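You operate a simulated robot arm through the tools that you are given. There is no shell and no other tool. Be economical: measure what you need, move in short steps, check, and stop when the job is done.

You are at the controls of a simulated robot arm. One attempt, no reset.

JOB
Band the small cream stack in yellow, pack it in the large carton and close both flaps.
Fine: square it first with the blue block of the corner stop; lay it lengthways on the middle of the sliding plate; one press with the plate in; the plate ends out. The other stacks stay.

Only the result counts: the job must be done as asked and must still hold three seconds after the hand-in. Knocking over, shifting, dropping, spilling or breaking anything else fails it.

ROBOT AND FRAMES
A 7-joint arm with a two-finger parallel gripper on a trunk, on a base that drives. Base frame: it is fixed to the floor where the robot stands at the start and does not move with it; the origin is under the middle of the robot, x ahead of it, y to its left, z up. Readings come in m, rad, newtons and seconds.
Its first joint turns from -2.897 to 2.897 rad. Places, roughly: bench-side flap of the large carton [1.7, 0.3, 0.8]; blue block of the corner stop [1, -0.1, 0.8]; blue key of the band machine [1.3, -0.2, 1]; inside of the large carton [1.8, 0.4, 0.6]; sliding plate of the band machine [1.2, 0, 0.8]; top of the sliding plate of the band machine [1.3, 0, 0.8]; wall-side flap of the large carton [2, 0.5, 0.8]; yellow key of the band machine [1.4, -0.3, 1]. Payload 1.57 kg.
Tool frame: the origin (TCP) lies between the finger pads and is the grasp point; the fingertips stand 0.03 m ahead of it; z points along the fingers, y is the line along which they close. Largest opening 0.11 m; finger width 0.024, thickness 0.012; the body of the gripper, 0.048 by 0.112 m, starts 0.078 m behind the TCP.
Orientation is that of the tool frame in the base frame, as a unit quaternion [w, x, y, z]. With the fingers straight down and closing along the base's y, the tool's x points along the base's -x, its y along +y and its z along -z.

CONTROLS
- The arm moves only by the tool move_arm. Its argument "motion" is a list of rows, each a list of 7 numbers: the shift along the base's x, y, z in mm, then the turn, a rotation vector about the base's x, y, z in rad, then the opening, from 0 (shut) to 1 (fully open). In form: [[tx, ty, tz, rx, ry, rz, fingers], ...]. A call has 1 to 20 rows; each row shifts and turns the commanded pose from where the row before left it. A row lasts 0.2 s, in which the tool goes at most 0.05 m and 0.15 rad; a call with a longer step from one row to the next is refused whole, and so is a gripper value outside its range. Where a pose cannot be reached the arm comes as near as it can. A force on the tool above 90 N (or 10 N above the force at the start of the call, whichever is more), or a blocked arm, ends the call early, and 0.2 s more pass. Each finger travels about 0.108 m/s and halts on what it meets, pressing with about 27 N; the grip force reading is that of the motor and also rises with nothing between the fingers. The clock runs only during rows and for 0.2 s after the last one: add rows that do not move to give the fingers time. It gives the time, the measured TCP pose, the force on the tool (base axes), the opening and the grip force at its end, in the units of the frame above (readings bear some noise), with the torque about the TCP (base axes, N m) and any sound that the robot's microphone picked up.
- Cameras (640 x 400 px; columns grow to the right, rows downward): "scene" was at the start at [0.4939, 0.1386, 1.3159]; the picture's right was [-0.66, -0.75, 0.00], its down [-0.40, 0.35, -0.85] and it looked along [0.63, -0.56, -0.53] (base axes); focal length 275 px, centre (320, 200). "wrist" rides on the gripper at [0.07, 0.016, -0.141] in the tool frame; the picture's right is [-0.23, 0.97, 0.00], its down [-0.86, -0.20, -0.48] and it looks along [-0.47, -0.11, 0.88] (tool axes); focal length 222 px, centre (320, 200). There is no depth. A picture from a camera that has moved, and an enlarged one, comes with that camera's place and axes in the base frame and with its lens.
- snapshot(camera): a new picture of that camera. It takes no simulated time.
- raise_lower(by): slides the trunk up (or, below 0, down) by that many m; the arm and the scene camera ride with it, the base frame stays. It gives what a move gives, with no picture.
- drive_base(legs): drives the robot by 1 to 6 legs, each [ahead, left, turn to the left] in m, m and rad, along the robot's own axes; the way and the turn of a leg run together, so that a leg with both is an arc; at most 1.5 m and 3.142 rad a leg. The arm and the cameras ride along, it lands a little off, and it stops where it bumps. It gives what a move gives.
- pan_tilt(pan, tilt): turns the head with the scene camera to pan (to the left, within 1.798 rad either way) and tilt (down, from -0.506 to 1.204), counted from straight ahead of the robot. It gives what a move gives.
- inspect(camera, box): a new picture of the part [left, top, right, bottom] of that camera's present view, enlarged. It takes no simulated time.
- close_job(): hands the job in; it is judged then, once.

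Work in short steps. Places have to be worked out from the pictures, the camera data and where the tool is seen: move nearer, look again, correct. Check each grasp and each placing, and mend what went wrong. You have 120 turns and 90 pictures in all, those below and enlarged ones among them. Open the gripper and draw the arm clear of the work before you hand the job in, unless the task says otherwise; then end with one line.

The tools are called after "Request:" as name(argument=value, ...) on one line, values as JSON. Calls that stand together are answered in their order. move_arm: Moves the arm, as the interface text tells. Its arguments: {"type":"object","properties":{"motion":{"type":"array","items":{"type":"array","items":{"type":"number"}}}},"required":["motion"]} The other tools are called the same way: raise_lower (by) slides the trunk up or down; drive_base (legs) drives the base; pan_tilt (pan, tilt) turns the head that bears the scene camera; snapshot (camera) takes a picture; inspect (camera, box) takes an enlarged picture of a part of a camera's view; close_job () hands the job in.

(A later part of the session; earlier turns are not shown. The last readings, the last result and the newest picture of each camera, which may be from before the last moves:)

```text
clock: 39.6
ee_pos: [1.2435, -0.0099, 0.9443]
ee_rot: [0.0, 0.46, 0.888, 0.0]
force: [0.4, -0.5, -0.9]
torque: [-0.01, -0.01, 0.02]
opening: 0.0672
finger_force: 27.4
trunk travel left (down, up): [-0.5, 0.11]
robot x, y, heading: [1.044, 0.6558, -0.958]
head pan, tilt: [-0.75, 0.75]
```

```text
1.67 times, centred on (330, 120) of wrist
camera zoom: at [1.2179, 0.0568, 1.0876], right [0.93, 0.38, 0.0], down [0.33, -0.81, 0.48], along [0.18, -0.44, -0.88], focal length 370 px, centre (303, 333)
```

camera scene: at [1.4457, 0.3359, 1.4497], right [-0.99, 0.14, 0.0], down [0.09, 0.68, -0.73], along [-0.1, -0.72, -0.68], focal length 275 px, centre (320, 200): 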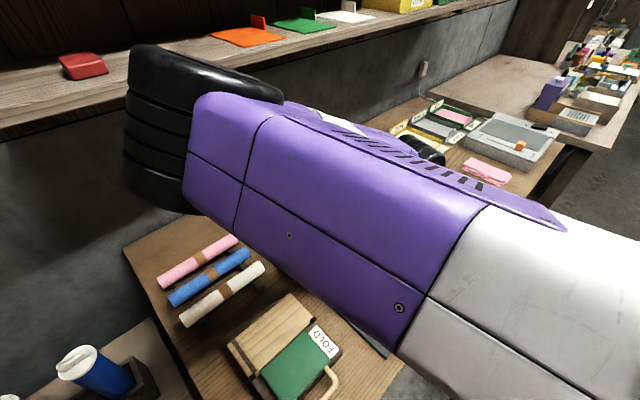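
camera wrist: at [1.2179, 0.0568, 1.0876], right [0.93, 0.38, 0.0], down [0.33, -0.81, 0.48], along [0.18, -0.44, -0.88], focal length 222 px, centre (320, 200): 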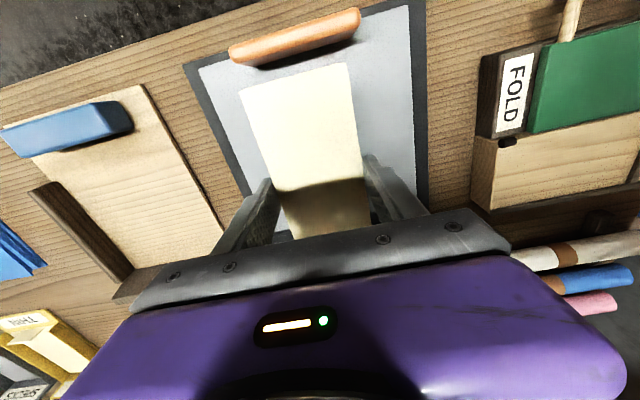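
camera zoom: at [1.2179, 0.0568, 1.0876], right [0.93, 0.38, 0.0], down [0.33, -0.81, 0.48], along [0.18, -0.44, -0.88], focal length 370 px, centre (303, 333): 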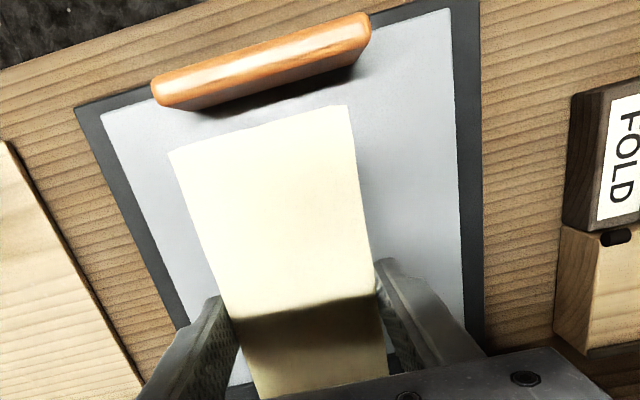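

The stack is centred within ~3 mm. I shift 3 mm left and lower toward the plate, feeling for contact.

Request:
move_arm(motion=[[2.5, 1.7, 0, 0, 0, 0, 0.4], [0, 0, -30, 0, 0, 0, 0.4], [0, 0, -30, 0, 0, 0, 0.4], [0, 0, -15, 0, 0, 0, 0.4], [0, 0, 0, 0, 0, 0, 0.4]])

Request:
inspect(camera="wrist", box=[170, 0, 490, 240])

```text
clock: 40.8
ee_pos: [1.2459, -0.0092, 0.8685]
ee_rot: [0.001, 0.461, 0.887, 0.0]
force: [-0.3, 0.5, -1.2]
torque: [0.02, 0.0, -0.04]
opening: 0.0674
finger_force: 27.0
trunk travel left (down, up): [-0.5, 0.11]
robot x, y, heading: [1.0471, 0.6543, -0.954]
head pan, tilt: [-0.75, 0.75]
```

```text
1.67 times, centred on (330, 120) of wrist
camera zoom: at [1.2199, 0.0574, 1.0109], right [0.93, 0.37, 0.0], down [0.33, -0.81, 0.48], along [0.18, -0.44, -0.88], focal length 370 px, centre (303, 333)
```

zoom: 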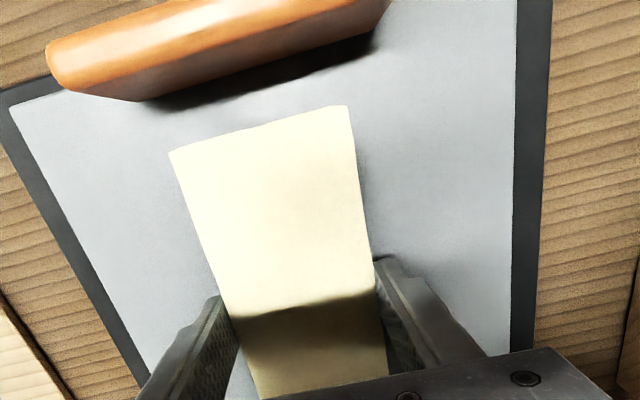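

Plate top is about z≈0.825, the stack's bottom ≈0.834. I lower 3 mm at a time.

Request:
move_arm(motion=[[0, 0, -3, 0, 0, 0, 0.4], [0, 0, -3, 0, 0, 0, 0.4], [0, 0, 0, 0, 0, 0, 0.4]])

Request:
move_arm(motion=[[0, 0, -3, 0, 0, 0, 0.4], [0, 0, 0, 0, 0, 0, 0.4]])

```text
clock: 41.6
ee_pos: [1.2463, -0.0092, 0.8621]
ee_rot: [-0.001, 0.46, 0.888, 0.0]
force: [-0.4, 1.1, -0.1]
torque: [0.0, 0.0, 0.0]
opening: 0.0672
finger_force: 26.8
trunk travel left (down, up): [-0.5, 0.11]
robot x, y, heading: [1.0476, 0.6547, -0.955]
head pan, tilt: [-0.75, 0.75]
```

```text
clock: 42.2
ee_pos: [1.246, -0.0089, 0.8605]
ee_rot: [0.001, 0.46, 0.888, 0.0]
force: [0.1, 0.3, 3.5]
torque: [0.17, -0.03, 0.02]
opening: 0.0674
finger_force: 27.5
trunk travel left (down, up): [-0.5, 0.11]
robot x, y, heading: [1.0523, 0.652, -0.959]
head pan, tilt: [-0.75, 0.75]
```

Light contact (3.5 N). I release and rise, then look.

Request:
move_arm(motion=[[0, 0, 0, 0, 0, 0, 0.7], [0, 0, 0, 0, 0, 0, 0.9], [0, 0, 0, 0, 0, 0, 0.9], [0, 0, 30, 0, 0, 0, 0.9], [0, 0, 40, 0, 0, 0, 0.9], [0, 0, 40, 0, 0, 0, 0.9]])

Request:
inspect(camera="wrist", box=[170, 0, 490, 240])

```text
clock: 43.6
ee_pos: [1.2454, -0.008, 0.9683]
ee_rot: [0.001, 0.461, 0.887, 0.001]
force: [0.4, -0.3, 0.2]
torque: [0.04, 0.04, -0.02]
opening: 0.0987
finger_force: 0.0
trunk travel left (down, up): [-0.5, 0.11]
robot x, y, heading: [1.0464, 0.6522, -0.958]
head pan, tilt: [-0.75, 0.75]
```

```text
1.67 times, centred on (330, 120) of wrist
camera zoom: at [1.2206, 0.0572, 1.1113], right [0.93, 0.37, 0.0], down [0.33, -0.81, 0.48], along [0.18, -0.44, -0.88], focal length 370 px, centre (303, 333)
```

zoom: 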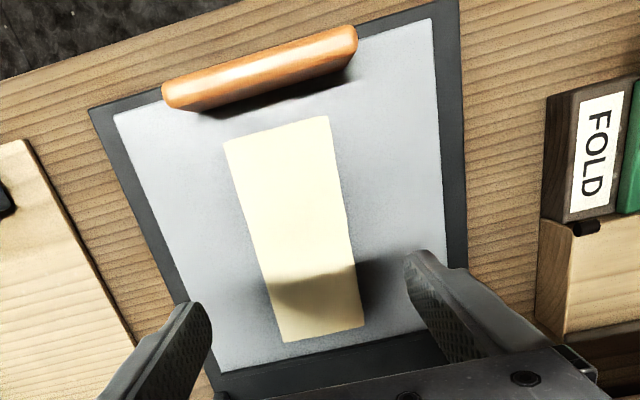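

The stack lies centred on the plate within 2 mm. Now the handle: it's ≈105 mm nearer to me. I go above it, turning the tool 90° to grip the handle across its thickness.

Request:
move_arm(motion=[[-5.5, 7.8, 0, 0, 0, -0.1428, 0.6], [-5.5, 7.8, 0, 0, 0, -0.1428, 0.6], [-5.5, 7.8, 0, 0, 0, -0.1428, 0.6], [-5.5, 7.8, 0, 0, 0, -0.1428, 0.6], [-5.5, 7.8, 0, 0, 0, -0.1428, 0.6], [-5.5, 7.8, 0, 0, 0, -0.1428, 0.6], [-5.5, 7.8, 0, 0, 0, -0.1428, 0.6], [-5.5, 7.8, 0, 0, 0, -0.1428, 0.6], [-5.5, 7.8, 0, 0, 0, -0.1428, 0.6], [-5.5, 7.8, 0, 0, 0, -0.1428, 0.6], [-5.5, 7.8, 0, 0, 0, -0.1428, 0.6], [0, 0, 0, 0, 0, 0, 0.6]])

Request:
snapshot(camera="wrist")

Request:
snapshot(camera="scene")

```text
clock: 46.2
ee_pos: [1.1859, 0.0785, 0.9699]
ee_rot: [0.0, 0.954, 0.301, -0.001]
force: [0.3, -0.3, -0.5]
torque: [0.03, -0.02, -0.03]
opening: 0.0659
finger_force: 0.0
trunk travel left (down, up): [-0.5, 0.11]
robot x, y, heading: [1.0471, 0.6552, -0.958]
head pan, tilt: [-0.75, 0.75]
```

```text
47 pictures are left
camera wrist: at [1.2537, 0.1054, 1.112], right [0.37, -0.93, 0.0], down [-0.81, -0.33, 0.48], along [-0.44, -0.18, -0.88], focal length 222 px, centre (320, 200)
```

wrist: 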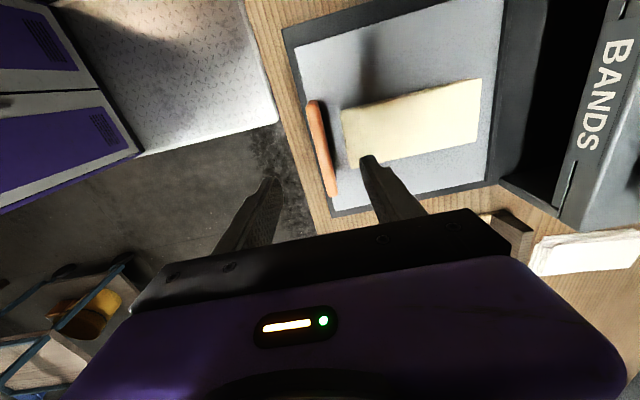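

```text
46 pictures are left
camera scene: at [1.4457, 0.3358, 1.4497], right [-0.99, 0.14, 0.0], down [0.09, 0.68, -0.73], along [-0.1, -0.72, -0.68], focal length 275 px, centre (320, 200)
```

scene: 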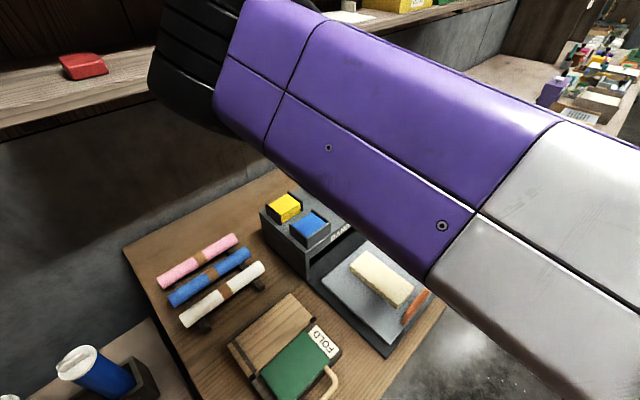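

The tool is right above the handle, but the stack's front end is close. I measure the gap before descending.

Request:
inspect(camera="wrist", box=[280, 70, 420, 210])

```text
2.86 times, centred on (350, 140) of wrist
camera zoom: at [1.2537, 0.1054, 1.112], right [0.37, -0.93, 0.0], down [-0.81, -0.33, 0.48], along [-0.44, -0.18, -0.88], focal length 635 px, centre (234, 371)
```

zoom: 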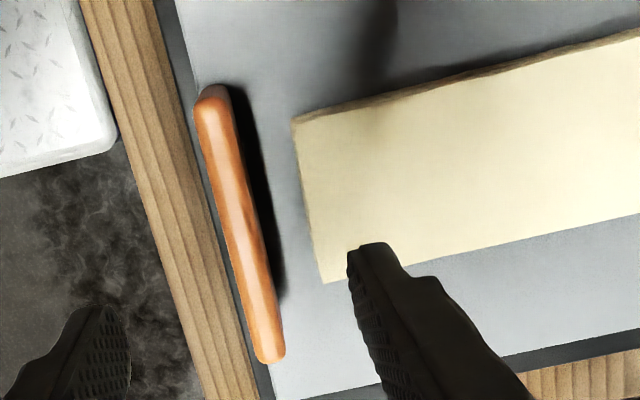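

Gap between handle and stack is ≈21 mm; a finger (12 mm) fits with the opening narrowed to 27 mm. I descend partway with a check.

Request:
move_arm(motion=[[-0.6, 0.8, 0, 0, 0, 0, 0.25], [0, 0, -35, 0, 0, 0, 0.25], [0, 0, -35, 0, 0, 0, 0.25], [0, 0, -13, 0, 0, 0, 0.25], [0, 0, 0, 0, 0, 0, 0.25]])

Request:
inspect(camera="wrist", box=[260, 70, 430, 240])

Request:
inspect(camera="scene", box=[320, 230, 450, 350])

```text
clock: 47.4
ee_pos: [1.1845, 0.0786, 0.8873]
ee_rot: [0.0, 0.953, 0.302, 0.0]
force: [0.5, -0.5, -0.5]
torque: [0.0, -0.04, 0.02]
opening: 0.0277
finger_force: 0.0
trunk travel left (down, up): [-0.5, 0.11]
robot x, y, heading: [1.0494, 0.6554, -0.954]
head pan, tilt: [-0.75, 0.75]
```

```text
2.35 times, centred on (345, 155) of wrist
camera zoom: at [1.2528, 0.1054, 1.0293], right [0.38, -0.93, 0.0], down [-0.81, -0.33, 0.48], along [-0.44, -0.18, -0.88], focal length 523 px, centre (261, 306)
```

zoom: 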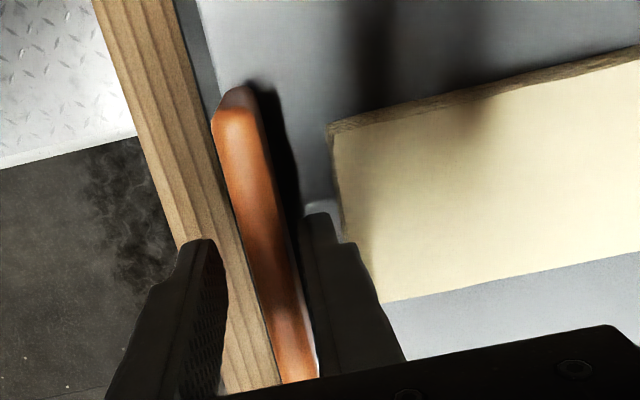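

```text
3.33 times, centred on (385, 290) of scene
camera zoom: at [1.4457, 0.3359, 1.4497], right [-0.99, 0.14, 0.0], down [0.09, 0.68, -0.73], along [-0.1, -0.72, -0.68], focal length 917 px, centre (103, -100)
```

zoom: 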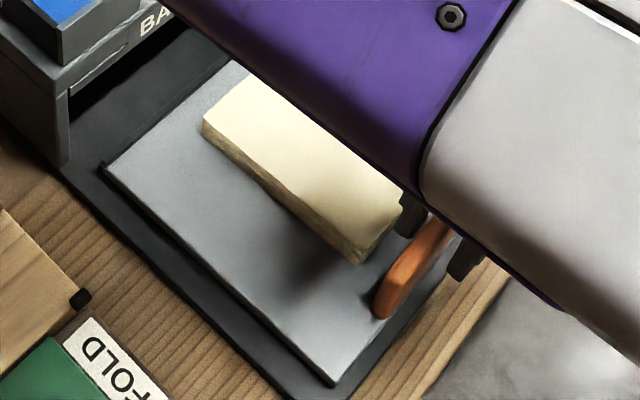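

The finger would nearly graze the stack here. The handle overhangs the stack by ~28 mm at its right end, so I grip there instead, clear of the stack.

Request:
move_arm(motion=[[0, 0, 25, 0, 0, 0, 0.25], [-20.4, -16.3, 0, 0, 0, 0, 0.35], [-20.3, -16.2, 0, 0, 0, 0, 0.35], [0, 0, -20, 0, 0, 0, 0.35], [0, 0, 0, 0, 0, 0, 0.35]])

Request:
inspect(camera="wrist", box=[240, 40, 440, 240])

```text
clock: 48.6
ee_pos: [1.1458, 0.0446, 0.8927]
ee_rot: [0.001, 0.953, 0.302, 0.0]
force: [0.0, -0.4, 0.1]
torque: [-0.01, -0.01, -0.05]
opening: 0.0383
finger_force: 0.0
trunk travel left (down, up): [-0.5, 0.11]
robot x, y, heading: [1.0457, 0.6536, -0.957]
head pan, tilt: [-0.75, 0.75]
```

```text
2.00 times, centred on (340, 140) of wrist
camera zoom: at [1.2126, 0.0721, 1.0343], right [0.38, -0.93, 0.0], down [-0.81, -0.33, 0.48], along [-0.44, -0.18, -0.88], focal length 444 px, centre (280, 320)
```

zoom: 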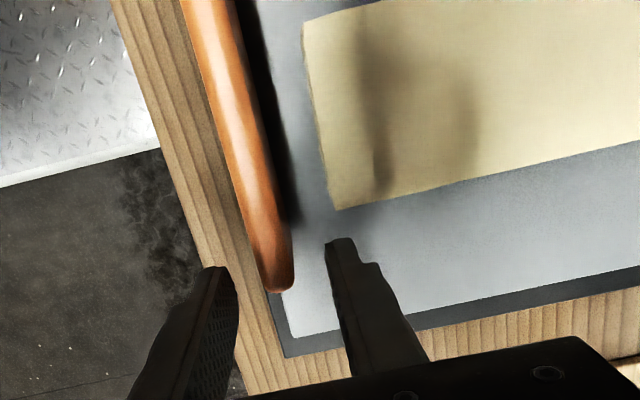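

Finger and handle overlap nicely, 5 mm clear of the stack sideways. I correct 4 mm, go down 30 mm, and close.

Request:
move_arm(motion=[[-2.6, 3.7, 0, 0, 0, 0, 0.35], [0, 0, -15, 0, 0, 0, 0.35], [0, 0, -15, 0, 0, 0, 0.35], [0, 0, 0, 0, 0, 0, 0.05], [0, 0, 0, 0, 0, 0, 0.05]])

Request:
inspect(camera="wrist", box=[240, 40, 440, 240])

```text
clock: 49.8
ee_pos: [1.1426, 0.0474, 0.8619]
ee_rot: [0.001, 0.953, 0.303, 0.0]
force: [8.5, -14.0, 1.1]
torque: [0.09, 0.2, -0.01]
opening: 0.02
finger_force: 8.7
trunk travel left (down, up): [-0.5, 0.11]
robot x, y, heading: [1.0489, 0.6528, -0.951]
head pan, tilt: [-0.75, 0.75]
```

```text
2.00 times, centred on (340, 140) of wrist
camera zoom: at [1.21, 0.0752, 1.0037], right [0.38, -0.93, 0.0], down [-0.81, -0.33, 0.48], along [-0.44, -0.18, -0.88], focal length 444 px, centre (280, 320)
```

zoom: 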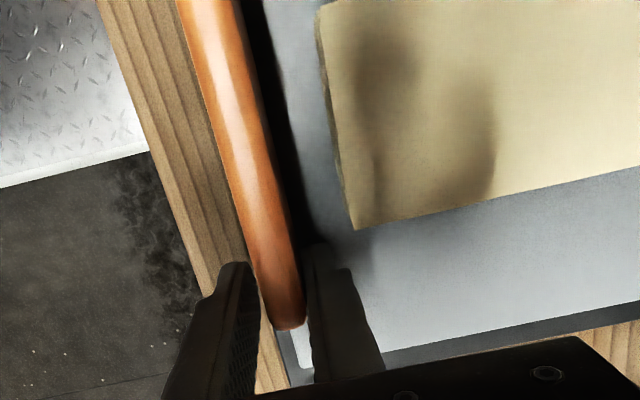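

The front finger touches first; I shift 3 mm ahead and finish closing.

Request:
move_arm(motion=[[1.7, -2.5, 0, 0, 0, 0, 0.05], [0, 0, 0, 0, 0, 0, 0.05], [0, 0, 0, 0, 0, 0, 0.05]])

```text
clock: 50.6
ee_pos: [1.1446, 0.0463, 0.861]
ee_rot: [-0.001, 0.953, 0.302, 0.001]
force: [5.1, -12.6, -4.6]
torque: [0.14, 0.08, -0.01]
opening: 0.0175
finger_force: 6.6
trunk travel left (down, up): [-0.5, 0.11]
robot x, y, heading: [1.0469, 0.6527, -0.954]
head pan, tilt: [-0.75, 0.75]
```

Request:
move_arm(motion=[[1.2, -1.7, 0, 0, 0, 0, 0.02], [0, 0, 0, 0, 0, 0, 0.02], [0, 0, 0, 0, 0, 0, 0.02]])

Request:
inspect(camera="wrist", box=[240, 40, 440, 240])

```text
clock: 51.4
ee_pos: [1.1452, 0.0457, 0.8628]
ee_rot: [0.0, 0.953, 0.302, 0.0]
force: [6.3, -10.4, -4.0]
torque: [0.07, 0.11, -0.02]
opening: 0.013
finger_force: 6.0
trunk travel left (down, up): [-0.5, 0.11]
robot x, y, heading: [1.0504, 0.654, -0.96]
head pan, tilt: [-0.75, 0.75]
```

```text
2.00 times, centred on (340, 140) of wrist
camera zoom: at [1.2125, 0.0719, 1.0042], right [0.38, -0.93, 0.0], down [-0.81, -0.33, 0.48], along [-0.44, -0.18, -0.88], focal length 444 px, centre (280, 320)
```

zoom: 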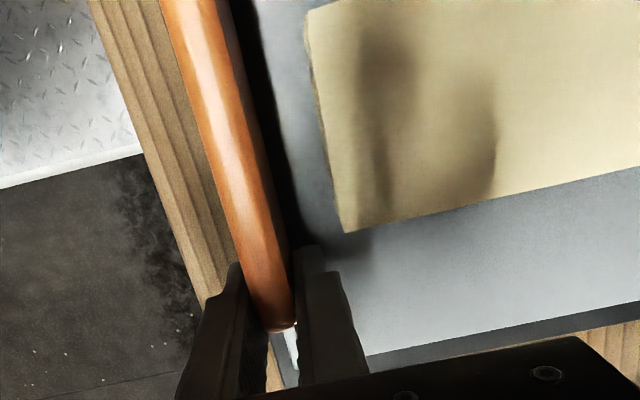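

Request:
move_arm(motion=[[0.6, -0.8, 0, 0, 0, 0, 0.0], [0, 0, 0, 0, 0, 0, 0.0], [0, 0, 0, 0, 0, 0, 0.0]])

Request:
inspect(camera="wrist", box=[260, 120, 380, 240])

```text
clock: 52.2
ee_pos: [1.1448, 0.0448, 0.8621]
ee_rot: [-0.001, 0.953, 0.302, 0.0]
force: [3.1, 0.9, 1.0]
torque: [-0.41, -0.39, 0.38]
opening: 0.0131
finger_force: 29.6
trunk travel left (down, up): [-0.5, 0.11]
robot x, y, heading: [1.0481, 0.6559, -0.959]
head pan, tilt: [-0.75, 0.75]
```

```text
3.33 times, centred on (320, 180) of wrist
camera zoom: at [1.2128, 0.0715, 1.0042], right [0.38, -0.93, 0.0], down [-0.81, -0.33, 0.48], along [-0.44, -0.18, -0.88], focal length 740 px, centre (320, 267)
```

zoom: 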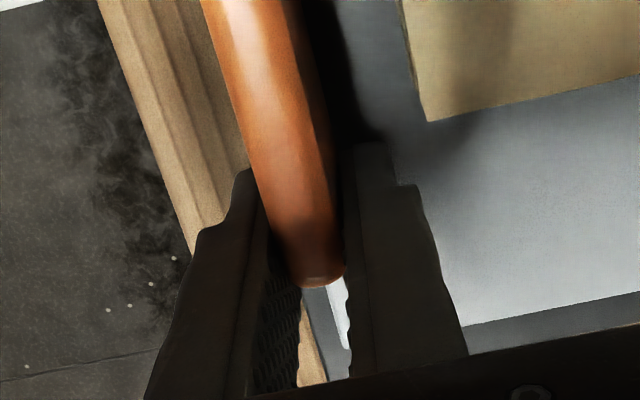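

Now gripped firmly (30 N, 13 mm). I push the plate in slowly, 80 mm first.

Request:
move_arm(motion=[[2.9, -4.1, 0, 0, 0, 0, 0], [5.75, -8.19, 0, 0, 0, 0, 0], [5.75, -8.19, 0, 0, 0, 0, 0], [5.75, -8.19, 0, 0, 0, 0, 0], [5.75, -8.19, 0, 0, 0, 0, 0], [5.75, -8.19, 0, 0, 0, 0, 0], [5.75, -8.19, 0, 0, 0, 0, 0], [5.75, -8.19, 0, 0, 0, 0, 0], [2.9, -4.1, 0, 0, 0, 0, 0], [0, 0, 0, 0, 0, 0, 0]])

Request:
snapshot(camera="wrist")

Request:
snapshot(camera="scene")

```text
clock: 54.4
ee_pos: [1.1941, -0.0201, 0.8612]
ee_rot: [0.0, 0.953, 0.303, 0.001]
force: [14.4, 11.4, -4.9]
torque: [0.37, -0.38, 0.36]
opening: 0.0132
finger_force: 30.0
trunk travel left (down, up): [-0.5, 0.11]
robot x, y, heading: [1.0435, 0.6543, -0.953]
head pan, tilt: [-0.75, 0.75]
```

```text
38 pictures are left
camera wrist: at [1.2598, 0.006, 1.0043], right [0.38, -0.93, 0.0], down [-0.81, -0.33, 0.48], along [-0.44, -0.18, -0.88], focal length 222 px, centre (320, 200)
```

wrist: 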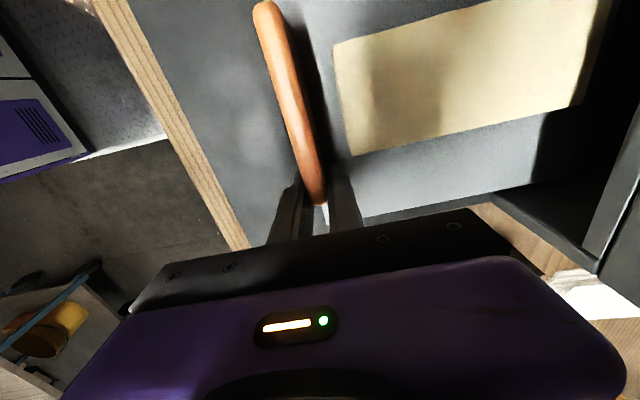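

```text
37 pictures are left
camera scene: at [1.4461, 0.3361, 1.4495], right [-0.99, 0.14, 0.0], down [0.09, 0.68, -0.73], along [-0.1, -0.72, -0.68], focal length 275 px, centre (320, 200)
```

scene: 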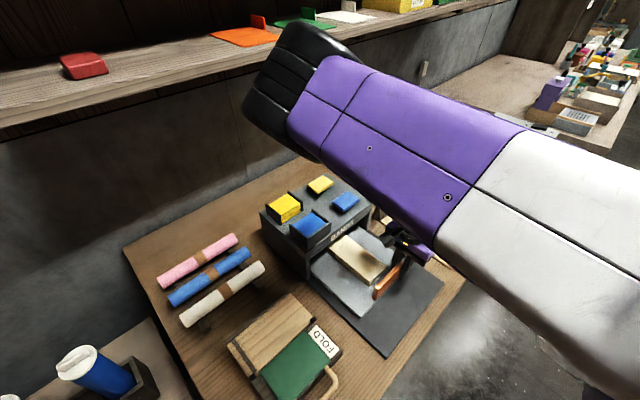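

Plate slides with the stack stable. The lateral force hints the slide axis is a degree or so off, so I adjust direction and continue 50 mm.

Request:
move_arm(motion=[[3, -2.5, 0, 0, 0, 0, 0], [6, -8, 0, 0, 0, 0, 0], [6, -8, 0, 0, 0, 0, 0], [6, -8, 0, 0, 0, 0, 0], [6, -8, 0, 0, 0, 0, 0], [3, -4, 0, 0, 0, 0, 0], [0, 0, 0, 0, 0, 0, 0]])

Request:
inspect(camera="scene", box=[240, 150, 450, 360])

```text
clock: 56.0
ee_pos: [1.2212, -0.06, 0.863]
ee_rot: [0.0, 0.953, 0.302, -0.001]
force: [3.3, 2.8, -19.0]
torque: [-0.33, -0.01, 0.33]
opening: 0.0129
finger_force: 29.1
trunk travel left (down, up): [-0.5, 0.11]
robot x, y, heading: [1.05, 0.654, -0.953]
head pan, tilt: [-0.75, 0.75]
```

```text
1.90 times, centred on (345, 255) of scene
camera zoom: at [1.4458, 0.3354, 1.4494], right [-0.99, 0.14, 0.0], down [0.09, 0.68, -0.73], along [-0.1, -0.72, -0.68], focal length 524 px, centre (272, 95)
```

zoom: 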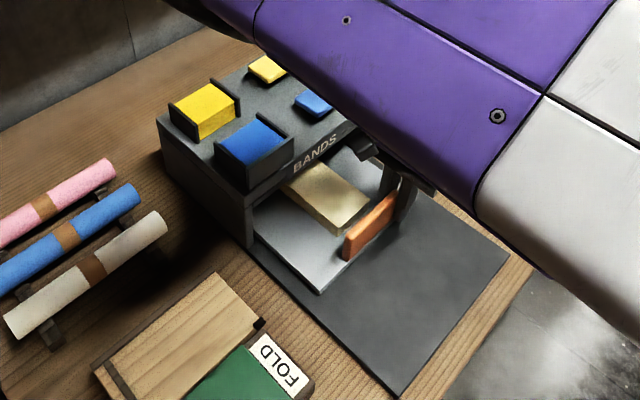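

There's a −19 N vertical force; the gripper body may be near the housing. I check with the wrist view before continuing.

Request:
snapshot(camera="wrist")

Request:
inspect(camera="scene", box=[330, 180, 430, 280])

```text
35 pictures are left
camera wrist: at [1.289, -0.0336, 1.0042], right [0.37, -0.93, 0.0], down [-0.81, -0.33, 0.48], along [-0.44, -0.18, -0.88], focal length 222 px, centre (320, 200)
```

wrist: 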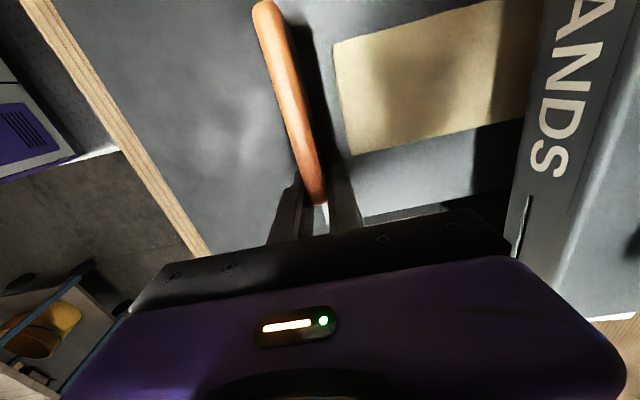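

```text
4.00 times, centred on (380, 230) of scene
camera zoom: at [1.4458, 0.3354, 1.4494], right [-0.99, 0.14, 0.0], down [0.09, 0.68, -0.73], along [-0.1, -0.72, -0.68], focal length 1100 px, centre (80, 80)
```

zoom: 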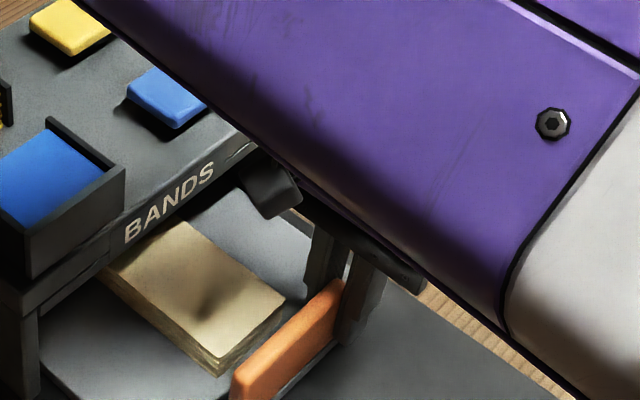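

The gripper's end is up against the housing's front. I open slightly and rise, watching force, then will push the last part from behind with the tool turned.

Request:
move_arm(motion=[[0, 0, 0, 0, 0, 0, 0.2], [-1.2, 1.6, 0, 0, 0, 0, 0.25], [0, 0, 5, 0, 0, 0, 0.25], [0, 0, 5, 0, 0, 0, 0.25], [0, 0, 0, 0, 0, 0, 0.25]])

```text
clock: 57.2
ee_pos: [1.2218, -0.058, 0.8714]
ee_rot: [0.0, 0.953, 0.302, 0.0]
force: [0.3, 0.3, 0.3]
torque: [0.03, -0.01, 0.01]
opening: 0.0275
finger_force: 0.1
trunk travel left (down, up): [-0.5, 0.11]
robot x, y, heading: [1.044, 0.6519, -0.955]
head pan, tilt: [-0.75, 0.75]
```

Free of contact. I raise, turn the tool back, and position behind the handle's middle.

Request:
move_arm(motion=[[0, 0, 30, 0, 0, 0, 0.25], [0, 0, 40, 0, 0, 0, 0.25], [0, 0, 30, 0, 0, 0, 0.25], [1.9, 4.4, 0, 0, 0, 0.1428, 0.6], [1.9, 4.4, 0, 0, 0, 0.1428, 0.6], [1.9, 4.4, 0, 0, 0, 0.1428, 0.6], [1.9, 4.4, 0, 0, 0, 0.1428, 0.6], [1.9, 4.4, 0, 0, 0, 0.1428, 0.6], [1.9, 4.4, 0, 0, 0, 0.1428, 0.6], [1.9, 4.4, 0, 0, 0, 0.1428, 0.6], [1.9, 4.4, 0, 0, 0, 0.1428, 0.6], [1.9, 4.4, 0, 0, 0, 0.1428, 0.6], [1.9, 4.4, 0, 0, 0, 0.1428, 0.6], [1.9, 4.4, 0, 0, 0, 0.1428, 0.6], [0, 0, 0, 0, 0, 0, 0.6]])

Request:
snapshot(camera="wrist")

```text
clock: 60.4
ee_pos: [1.2406, -0.009, 0.9725]
ee_rot: [0.0, 0.459, 0.888, 0.0]
force: [-0.3, 0.2, 0.0]
torque: [-0.01, -0.04, 0.04]
opening: 0.0661
finger_force: 0.0
trunk travel left (down, up): [-0.5, 0.11]
robot x, y, heading: [1.0445, 0.6543, -0.955]
head pan, tilt: [-0.75, 0.75]
```

```text
33 pictures are left
camera wrist: at [1.2157, 0.0565, 1.1146], right [0.93, 0.38, 0.0], down [0.33, -0.81, 0.48], along [0.18, -0.44, -0.88], focal length 222 px, centre (320, 200)
```

wrist: 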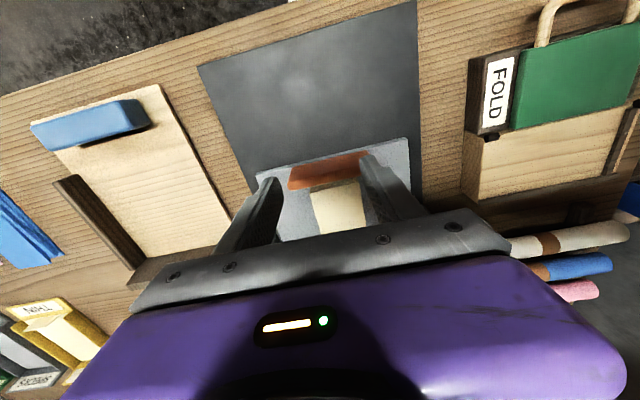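

I back off 8 mm more, descend to handle level, then push in.

Request:
move_arm(motion=[[-4.6, 6.5, 0, 0, 0, 0, 0.6], [0, 0, -40, 0, 0, 0, 0.6], [0, 0, -40, 0, 0, 0, 0.6], [0, 0, -28, 0, 0, 0, 0.6], [5.8, -8.1, 0, 0, 0, 0, 0.6], [5.8, -8.1, 0, 0, 0, 0, 0.6], [5.8, -8.1, 0, 0, 0, 0, 0.6], [0, 0, 0, 0, 0, 0, 0.6]])

Request:
inspect(camera="scene", box=[270, 170, 430, 330])

```text
clock: 62.2
ee_pos: [1.2545, -0.0269, 0.8641]
ee_rot: [0.0, 0.461, 0.887, 0.0]
force: [-0.4, 0.1, -0.1]
torque: [0.0, -0.02, 0.04]
opening: 0.0656
finger_force: 0.0
trunk travel left (down, up): [-0.5, 0.11]
robot x, y, heading: [1.0477, 0.6527, -0.962]
head pan, tilt: [-0.75, 0.75]
```

```text
2.50 times, centred on (350, 250) of scene
camera zoom: at [1.4456, 0.3358, 1.4497], right [-0.99, 0.14, 0.0], down [0.09, 0.68, -0.73], along [-0.1, -0.72, -0.68], focal length 688 px, centre (245, 75)
```

zoom: 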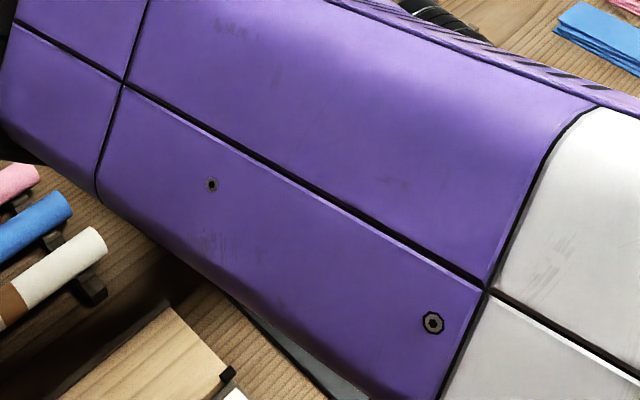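

Scene view is blocked, so I go by force. Continue pushing 50 mm.

Request:
move_arm(motion=[[5.9, -8.1, 0, 0, 0, 0, 0.6], [5.9, -8.1, 0, 0, 0, 0, 0.6], [5.9, -8.1, 0, 0, 0, 0, 0.6], [5.9, -8.1, 0, 0, 0, 0, 0.6], [0, 0, 0, 0, 0, 0, 0.6]])

Request:
snapshot(camera="wrist")

```text
clock: 63.4
ee_pos: [1.2779, -0.0598, 0.8642]
ee_rot: [0.0, 0.461, 0.888, 0.0]
force: [0.6, 0.2, 0.6]
torque: [0.01, 0.02, 0.02]
opening: 0.066
finger_force: 0.2
trunk travel left (down, up): [-0.5, 0.11]
robot x, y, heading: [1.0478, 0.6549, -0.955]
head pan, tilt: [-0.75, 0.75]
```

```text
31 pictures are left
camera wrist: at [1.2522, 0.0064, 1.0055], right [0.93, 0.37, 0.0], down [0.33, -0.81, 0.48], along [0.18, -0.44, -0.88], focal length 222 px, centre (320, 200)
```

wrist: 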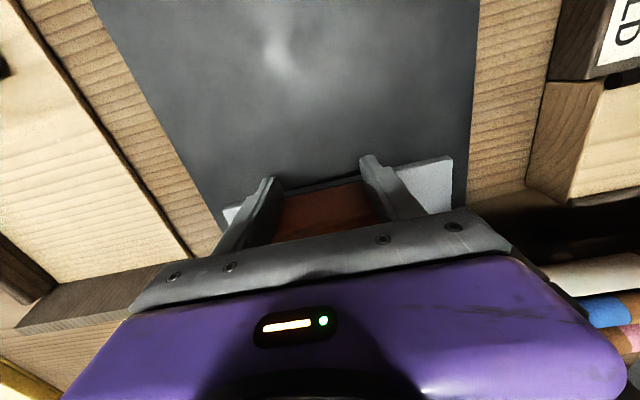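

Sliding easily. Continue until it meets its stop.

Request:
move_arm(motion=[[5.9, -8.1, 0, 0, 0, 0, 0.6], [5.9, -8.1, 0, 0, 0, 0, 0.6], [0, 0, 0, 0, 0, 0, 0.6]])

Request:
move_arm(motion=[[3, -4.1, 0, 0, 0, 0, 0.6], [3, -4.1, 0, 0, 0, 0, 0.6], [0, 0, 0, 0, 0, 0, 0.6]])

Request:
move_arm(motion=[[3, -4.1, 0, 0, 0, 0, 0.6], [0, 0, 0, 0, 0, 0, 0.6]])

Request:
snapshot(camera="wrist")

```text
clock: 64.2
ee_pos: [1.2824, -0.0665, 0.8623]
ee_rot: [-0.008, 0.461, 0.887, 0.003]
force: [-35.2, 53.3, 15.7]
torque: [-0.72, -1.45, 3.26]
opening: 0.0675
finger_force: 0.8
trunk travel left (down, up): [-0.5, 0.11]
robot x, y, heading: [1.0471, 0.6569, -0.96]
head pan, tilt: [-0.75, 0.75]
```

```text
clock: 64.7
ee_pos: [1.2808, -0.067, 0.8599]
ee_rot: [-0.016, 0.46, 0.888, 0.008]
force: [-6.0, 10.6, -1.7]
torque: [-0.25, -0.04, 0.58]
opening: 0.067
finger_force: 0.2
trunk travel left (down, up): [-0.5, 0.11]
robot x, y, heading: [1.0507, 0.6497, -0.955]
head pan, tilt: [-0.75, 0.75]
stopped in row 2: the force on the tool passed its limit at 94 N (the readings are from after the stop); the commanded pose is now the measured one
```

```text
clock: 65.3
ee_pos: [1.2789, -0.068, 0.8611]
ee_rot: [-0.022, 0.458, 0.888, 0.009]
force: [-25.8, 40.9, -6.2]
torque: [-0.96, -0.22, 2.52]
opening: 0.0685
finger_force: 1.2
trunk travel left (down, up): [-0.5, 0.11]
robot x, y, heading: [1.0432, 0.6524, -0.959]
head pan, tilt: [-0.75, 0.75]
```

```text
30 pictures are left
camera wrist: at [1.2581, -0.0065, 1.0058], right [0.93, 0.38, -0.01], down [0.34, -0.83, 0.44], along [0.16, -0.41, -0.9], focal length 222 px, centre (320, 200)
```

wrist: 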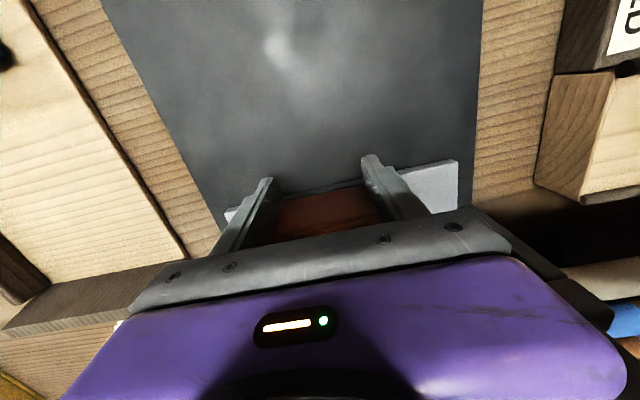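

It's blocked, but the torque suggests the gripper body meets the housing (top ≈0.955) on the left as well as the handle. I back off, tilt the tool so the fingertips lead, and push again.

Request:
move_arm(motion=[[-11.5, 16.4, 0, 0, 0, 0, 0.6], [-8, 11, 0, 0, 0, 0, 0.6], [0, 0, 0, -0.0955, -0.0673, 0.01, 0.6], [0, 0, 0, -0.0955, -0.0673, 0.01, 0.6], [0, 0, 0, -0.0955, -0.0673, 0.01, 0.6], [0, 0, 0, 0, 0, 0, 0.6]])

Request:
snapshot(camera="wrist")

```text
clock: 66.7
ee_pos: [1.2654, -0.0456, 0.8615]
ee_rot: [0.141, 0.44, 0.884, -0.074]
force: [0.6, -0.4, 0.0]
torque: [-0.03, 0.04, -0.02]
opening: 0.066
finger_force: 0.0
trunk travel left (down, up): [-0.5, 0.11]
robot x, y, heading: [1.0472, 0.6525, -0.956]
head pan, tilt: [-0.75, 0.75]
```

```text
29 pictures are left
camera wrist: at [1.2142, 0.0526, 0.9742], right [0.91, 0.41, 0.06], down [0.24, -0.65, 0.72], along [0.34, -0.64, -0.69], focal length 222 px, centre (320, 200)
```

wrist: 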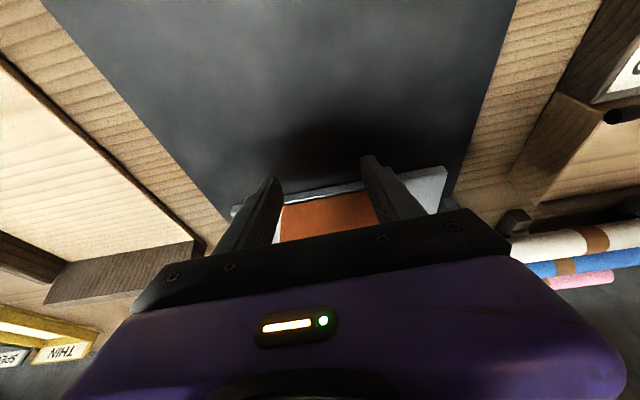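

Tips now lead the body. I push ahead again in small steps.

Request:
move_arm(motion=[[5.9, -8.1, 0, 0, 0, 0, 0.6], [3, -4.1, 0, 0, 0, 0, 0.6], [3, -4.1, 0, 0, 0, 0, 0.6], [0, 0, 0, 0, 0, 0, 0.6]])

Request:
move_arm(motion=[[3, -4.1, 0, 0, 0, 0, 0.6], [3, -4.1, 0, 0, 0, 0, 0.6], [0, 0, 0, 0, 0, 0, 0.6]])

```text
clock: 67.7
ee_pos: [1.2774, -0.0615, 0.8619]
ee_rot: [0.138, 0.442, 0.883, -0.073]
force: [-6.0, 8.6, 1.8]
torque: [0.14, 0.26, -0.32]
opening: 0.0655
finger_force: 0.1
trunk travel left (down, up): [-0.5, 0.11]
robot x, y, heading: [1.0463, 0.6568, -0.96]
head pan, tilt: [-0.75, 0.75]
```

```text
clock: 68.5
ee_pos: [1.2768, -0.0631, 0.8616]
ee_rot: [0.131, 0.445, 0.883, -0.072]
force: [-31.9, 48.7, 16.9]
torque: [0.59, 1.08, -1.91]
opening: 0.0628
finger_force: 0.2
trunk travel left (down, up): [-0.5, 0.11]
robot x, y, heading: [1.0478, 0.6569, -0.953]
head pan, tilt: [-0.75, 0.75]
```

Now the fingertips alone are stopped by the handle at 58 N: the plate is at its inner stop. I back away, rise, level the tool and look.

Request:
move_arm(motion=[[-11.5, 16.4, 0, 0, 0, 0, 0.6], [-11.5, 16.4, 0, 0, 0, 0, 0.6], [0, 0, 45, 0.0955, 0.0673, -0.01, 0.4], [0, 0, 45, 0.0955, 0.0673, -0.01, 0.2], [0, 0, 45, 0.07, 0.049, 0, 0], [0, 0, 45, 0, 0, 0, 0], [0, 0, 0, 0, 0, 0, 0]])

Request:
snapshot(camera="wrist")

Request:
snapshot(camera="scene")

```text
clock: 70.1
ee_pos: [1.2586, -0.0352, 1.0412]
ee_rot: [-0.001, 0.456, 0.89, 0.0]
force: [1.2, 0.9, 0.4]
torque: [0.02, 0.02, -0.04]
opening: 0.0
finger_force: 21.6
trunk travel left (down, up): [-0.5, 0.11]
robot x, y, heading: [1.0448, 0.6529, -0.957]
head pan, tilt: [-0.75, 0.75]
```

```text
28 pictures are left
camera wrist: at [1.2326, 0.0305, 1.1834], right [0.92, 0.39, 0.0], down [0.34, -0.81, 0.48], along [0.18, -0.44, -0.88], focal length 222 px, centre (320, 200)
```

wrist: 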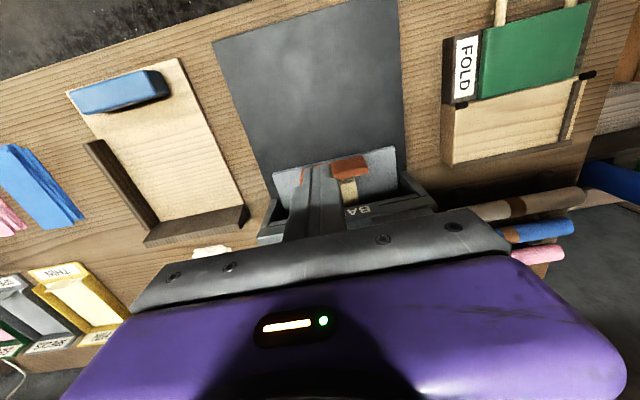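

```text
27 pictures are left
camera scene: at [1.4453, 0.3363, 1.4497], right [-0.99, 0.14, 0.0], down [0.09, 0.68, -0.73], along [-0.1, -0.72, -0.68], focal length 275 px, centre (320, 200)
```

scene: 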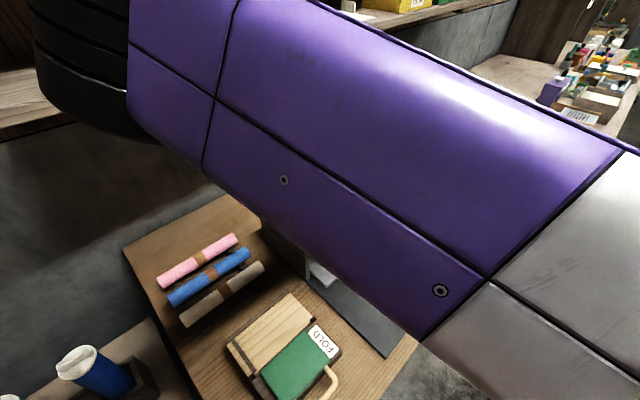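

The plate is in (only the handle end shows). Now I move over the keys, fingers open for a clear view.

Request:
move_arm(motion=[[0, 0, 45, 0, 0, 0, 0.5], [18.7, -42, 0, 0, 0, 0, 1], [18.7, -42, 0, 0, 0, 0, 1], [18.7, -42, 0, 0, 0, 0, 1], [18.7, -42, 0, 0, 0, 0, 1], [18.7, -42, 0, 0, 0, 0, 1], [0, 0, 0, 0, 0, 0, 1]])

Request:
snapshot(camera="wrist")

```text
clock: 71.7
ee_pos: [1.3549, -0.246, 1.0862]
ee_rot: [-0.001, 0.455, 0.891, 0.0]
force: [0.4, 0.3, 0.8]
torque: [-0.03, 0.0, 0.02]
opening: 0.11
finger_force: 0.1
trunk travel left (down, up): [-0.5, 0.11]
robot x, y, heading: [1.0473, 0.6587, -0.957]
head pan, tilt: [-0.75, 0.75]
```

```text
26 pictures are left
camera wrist: at [1.3282, -0.1804, 1.2291], right [0.92, 0.39, 0.0], down [0.34, -0.81, 0.48], along [0.18, -0.44, -0.88], focal length 222 px, centre (320, 200)
```

wrist: 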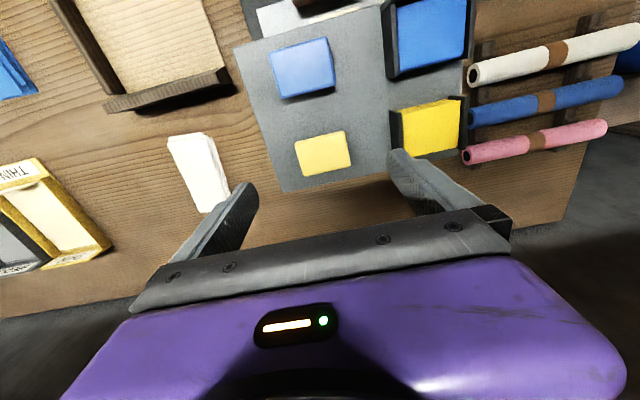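

Yellow key is 9 mm ahead of the TCP. I align, close the fingers and descend to just above it.

Request:
move_arm(motion=[[5.3, -7.3, 0, 0, 0, 0, 0.5], [0, 0, 0, 0, 0, 0, 0], [0, 0, -30, 0, 0, 0, 0], [0, 0, -35, 0, 0, 0, 0], [0, 0, -10, 0, 0, 0, 0], [0, 0, 0, 0, 0, 0, 0]])

Request:
inspect(camera="wrist", box=[230, 60, 430, 240])

```text
clock: 73.1
ee_pos: [1.3587, -0.2535, 1.0117]
ee_rot: [0.0, 0.455, 0.89, 0.001]
force: [-0.5, -0.1, 1.0]
torque: [0.01, 0.01, -0.02]
opening: 0.0002
finger_force: 21.2
trunk travel left (down, up): [-0.5, 0.11]
robot x, y, heading: [1.0506, 0.6533, -0.956]
head pan, tilt: [-0.75, 0.75]
```

```text
2.22 times, centred on (330, 150) of wrist
camera zoom: at [1.3331, -0.1882, 1.1544], right [0.92, 0.39, 0.0], down [0.34, -0.81, 0.48], along [0.18, -0.44, -0.88], focal length 494 px, centre (298, 311)
```

zoom: 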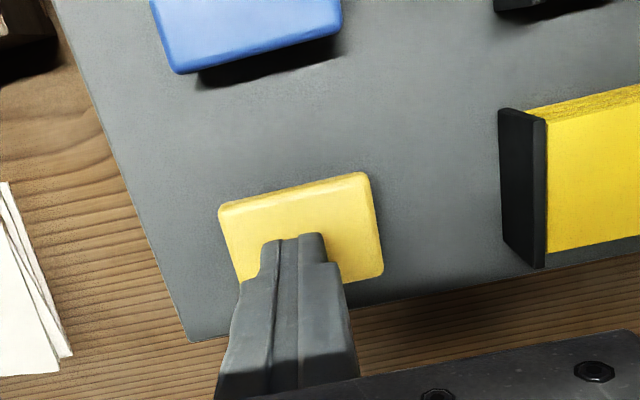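

Tips are over the key. I press down in small steps.

Request:
move_arm(motion=[[0, 0, -4, 0, 0, 0, 0], [0, 0, -4, 0, 0, 0, 0], [0, 0, -3, 0, 0, 0, 0], [0, 0, 0, 0, 0, 0, 0]])

```text
clock: 74.1
ee_pos: [1.3585, -0.2534, 1.0001]
ee_rot: [-0.001, 0.455, 0.89, 0.001]
force: [0.4, 0.3, -0.3]
torque: [0.01, -0.01, 0.0]
opening: 0.0
finger_force: 21.4
trunk travel left (down, up): [-0.5, 0.11]
robot x, y, heading: [1.0486, 0.6526, -0.954]
head pan, tilt: [-0.75, 0.75]
```

Request:
move_arm(motion=[[0, 0, -4, 0, 0, 0, 0], [0, 0, -4, 0, 0, 0, 0], [0, 0, 0, 0, 0, 0, 0]])

```text
clock: 74.9
ee_pos: [1.359, -0.2545, 0.9912]
ee_rot: [-0.001, 0.456, 0.89, 0.0]
force: [-1.5, -0.6, 0.2]
torque: [-0.03, 0.02, 0.0]
opening: 0.0
finger_force: 20.8
trunk travel left (down, up): [-0.5, 0.11]
robot x, y, heading: [1.0449, 0.6572, -0.96]
head pan, tilt: [-0.75, 0.75]
```

No contact yet (tips 0.961). Continue.

Request:
move_arm(motion=[[0, 0, -3, 0, 0, 0, 0], [0, 0, -3, 0, 0, 0, 0], [0, 0, 0, 0, 0, 0, 0]])

```text
clock: 75.7
ee_pos: [1.3592, -0.2548, 0.9867]
ee_rot: [-0.001, 0.456, 0.89, 0.0]
force: [0.0, -0.4, 1.1]
torque: [-0.03, -0.04, -0.01]
opening: 0.0001
finger_force: 21.7
trunk travel left (down, up): [-0.5, 0.11]
robot x, y, heading: [1.0465, 0.6535, -0.954]
head pan, tilt: [-0.75, 0.75]
```

Request:
move_arm(motion=[[0, 0, -3, 0, 0, 0, 0], [0, 0, -2, 0, 0, 0, 0], [0, 0, 0, 0, 0, 0, 0]])

```text
clock: 76.5
ee_pos: [1.3593, -0.2547, 0.9813]
ee_rot: [-0.001, 0.455, 0.89, 0.0]
force: [-1.3, -0.5, 2.4]
torque: [0.0, 0.04, -0.02]
opening: 0.0
finger_force: 21.1
trunk travel left (down, up): [-0.5, 0.11]
robot x, y, heading: [1.0464, 0.6577, -0.96]
head pan, tilt: [-0.75, 0.75]
```

Contact begins (≈2.5 N). I press further.

Request:
move_arm(motion=[[0, 0, -2, 0, 0, 0, 0], [0, 0, -2, 0, 0, 0, 0], [0, 0, 0, 0, 0, 0, 0]])

```text
clock: 77.3
ee_pos: [1.3598, -0.2551, 0.9779]
ee_rot: [-0.001, 0.455, 0.891, 0.001]
force: [-0.6, 1.8, 3.4]
torque: [0.02, 0.01, -0.04]
opening: 0.0
finger_force: 21.5
trunk travel left (down, up): [-0.5, 0.11]
robot x, y, heading: [1.0447, 0.6539, -0.956]
head pan, tilt: [-0.75, 0.75]
heard: click
```

Click heard – one press done. I raise, and clear the key.

Request:
move_arm(motion=[[0, 0, 15, 0, 0, 0, 0], [0, 0, 40, 0, 0, 0, 0], [0, 0, 45, 0, 0, 0, 0], [0, 0, 0, 0, 0, 0, 0], [0, 0, 0, 0, 0, 0, 0], [0, 0, 0, 0, 0, 0, 0]])

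```text
clock: 78.7
ee_pos: [1.3589, -0.2536, 1.0768]
ee_rot: [-0.001, 0.455, 0.891, 0.001]
force: [0.6, 0.0, 0.1]
torque: [0.0, 0.0, 0.03]
opening: 0.0
finger_force: 20.7
trunk travel left (down, up): [-0.5, 0.11]
robot x, y, heading: [1.0469, 0.6567, -0.957]
head pan, tilt: [-0.75, 0.75]
```

Next I return over the handle with fingers ~86 mm apart, to hook both handle ends from inside and draw the plate out.

Request:
move_arm(motion=[[-19, 42, 0, 0, 0, 0, 0.3], [-19, 42, 0, 0, 0, 0, 0.78], [-19, 42, 0, 0, 0, 0, 0.78], [-19, 42, 0, 0, 0, 0, 0.78], [-19, 42, -15, 0, 0, 0, 0.78], [0, 0, 0, 0, 0, 0, 0.78]])

Request:
inspect(camera="wrist", box=[210, 70, 450, 240])

```text
clock: 80.1
ee_pos: [1.2667, -0.0445, 1.0601]
ee_rot: [-0.001, 0.456, 0.89, 0.0]
force: [0.1, -0.1, 0.0]
torque: [0.04, -0.03, 0.02]
opening: 0.0857
finger_force: 0.1
trunk travel left (down, up): [-0.5, 0.11]
robot x, y, heading: [1.0473, 0.6532, -0.961]
head pan, tilt: [-0.75, 0.75]
```

```text
2.35 times, centred on (330, 155) of wrist
camera zoom: at [1.2398, 0.0206, 1.2028], right [0.92, 0.39, 0.0], down [0.34, -0.81, 0.48], along [0.18, -0.44, -0.88], focal length 523 px, centre (296, 306)
```

zoom: 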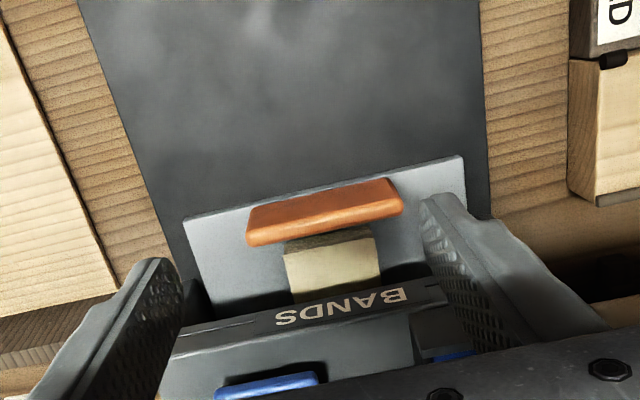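

Housing front edge is ~16 mm beyond the handle, so vertical fingers won't fit; with a 0.5 rad tilt (tips leading) they'll slide in under the edge. I tilt and move to the start of that slanted approach.

Request:
move_arm(motion=[[3.1, -1.5, -20.5, -0.1015, -0.073, 0, 0.78], [3.1, -1.5, -20.5, -0.1015, -0.073, 0, 0.78], [3.1, -1.5, -20.5, -0.1015, -0.073, 0, 0.78], [3.1, -1.5, -20.5, -0.1015, -0.073, 0, 0.78], [0, 0, 0, 0, 0, 0, 0.78]])

Request:
snapshot(camera="wrist")

```text
clock: 81.3
ee_pos: [1.2767, -0.0502, 0.9796]
ee_rot: [0.22, 0.441, 0.863, -0.114]
force: [-0.9, 0.5, -0.4]
torque: [-0.01, -0.05, 0.01]
opening: 0.0858
finger_force: 0.1
trunk travel left (down, up): [-0.5, 0.11]
robot x, y, heading: [1.0458, 0.6534, -0.953]
head pan, tilt: [-0.75, 0.75]
```

```text
23 pictures are left
camera wrist: at [1.2156, 0.0634, 1.0712], right [0.91, 0.41, 0.11], down [0.14, -0.54, 0.83], along [0.4, -0.74, -0.55], focal length 222 px, centre (320, 200)
```

wrist: 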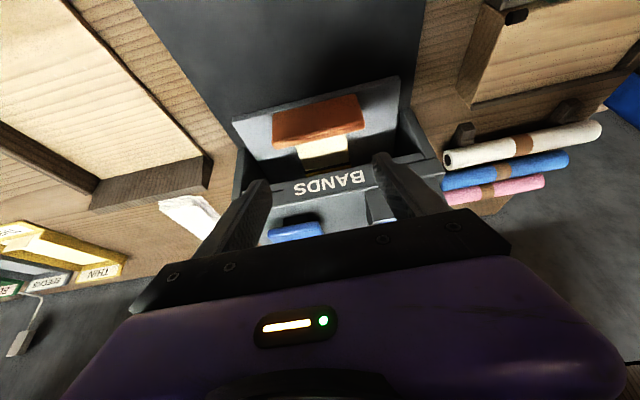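

I check the handle's top edge more precisely in this tilted view.

Request:
inspect(camera="wrist", box=[220, 70, 440, 240])

```text
2.35 times, centred on (330, 155) of wrist
camera zoom: at [1.2156, 0.0634, 1.0712], right [0.91, 0.41, 0.11], down [0.14, -0.54, 0.83], along [0.4, -0.74, -0.55], focal length 523 px, centre (296, 306)
```

zoom: 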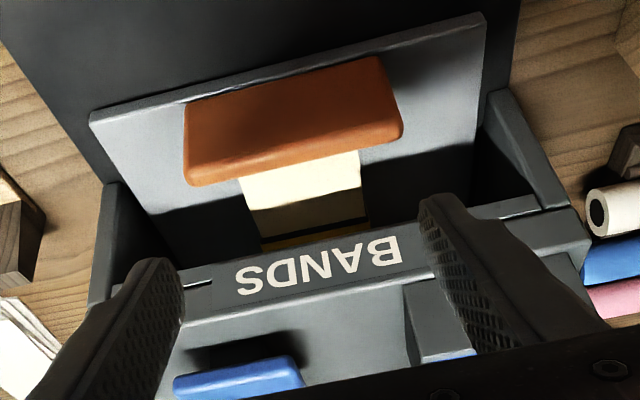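

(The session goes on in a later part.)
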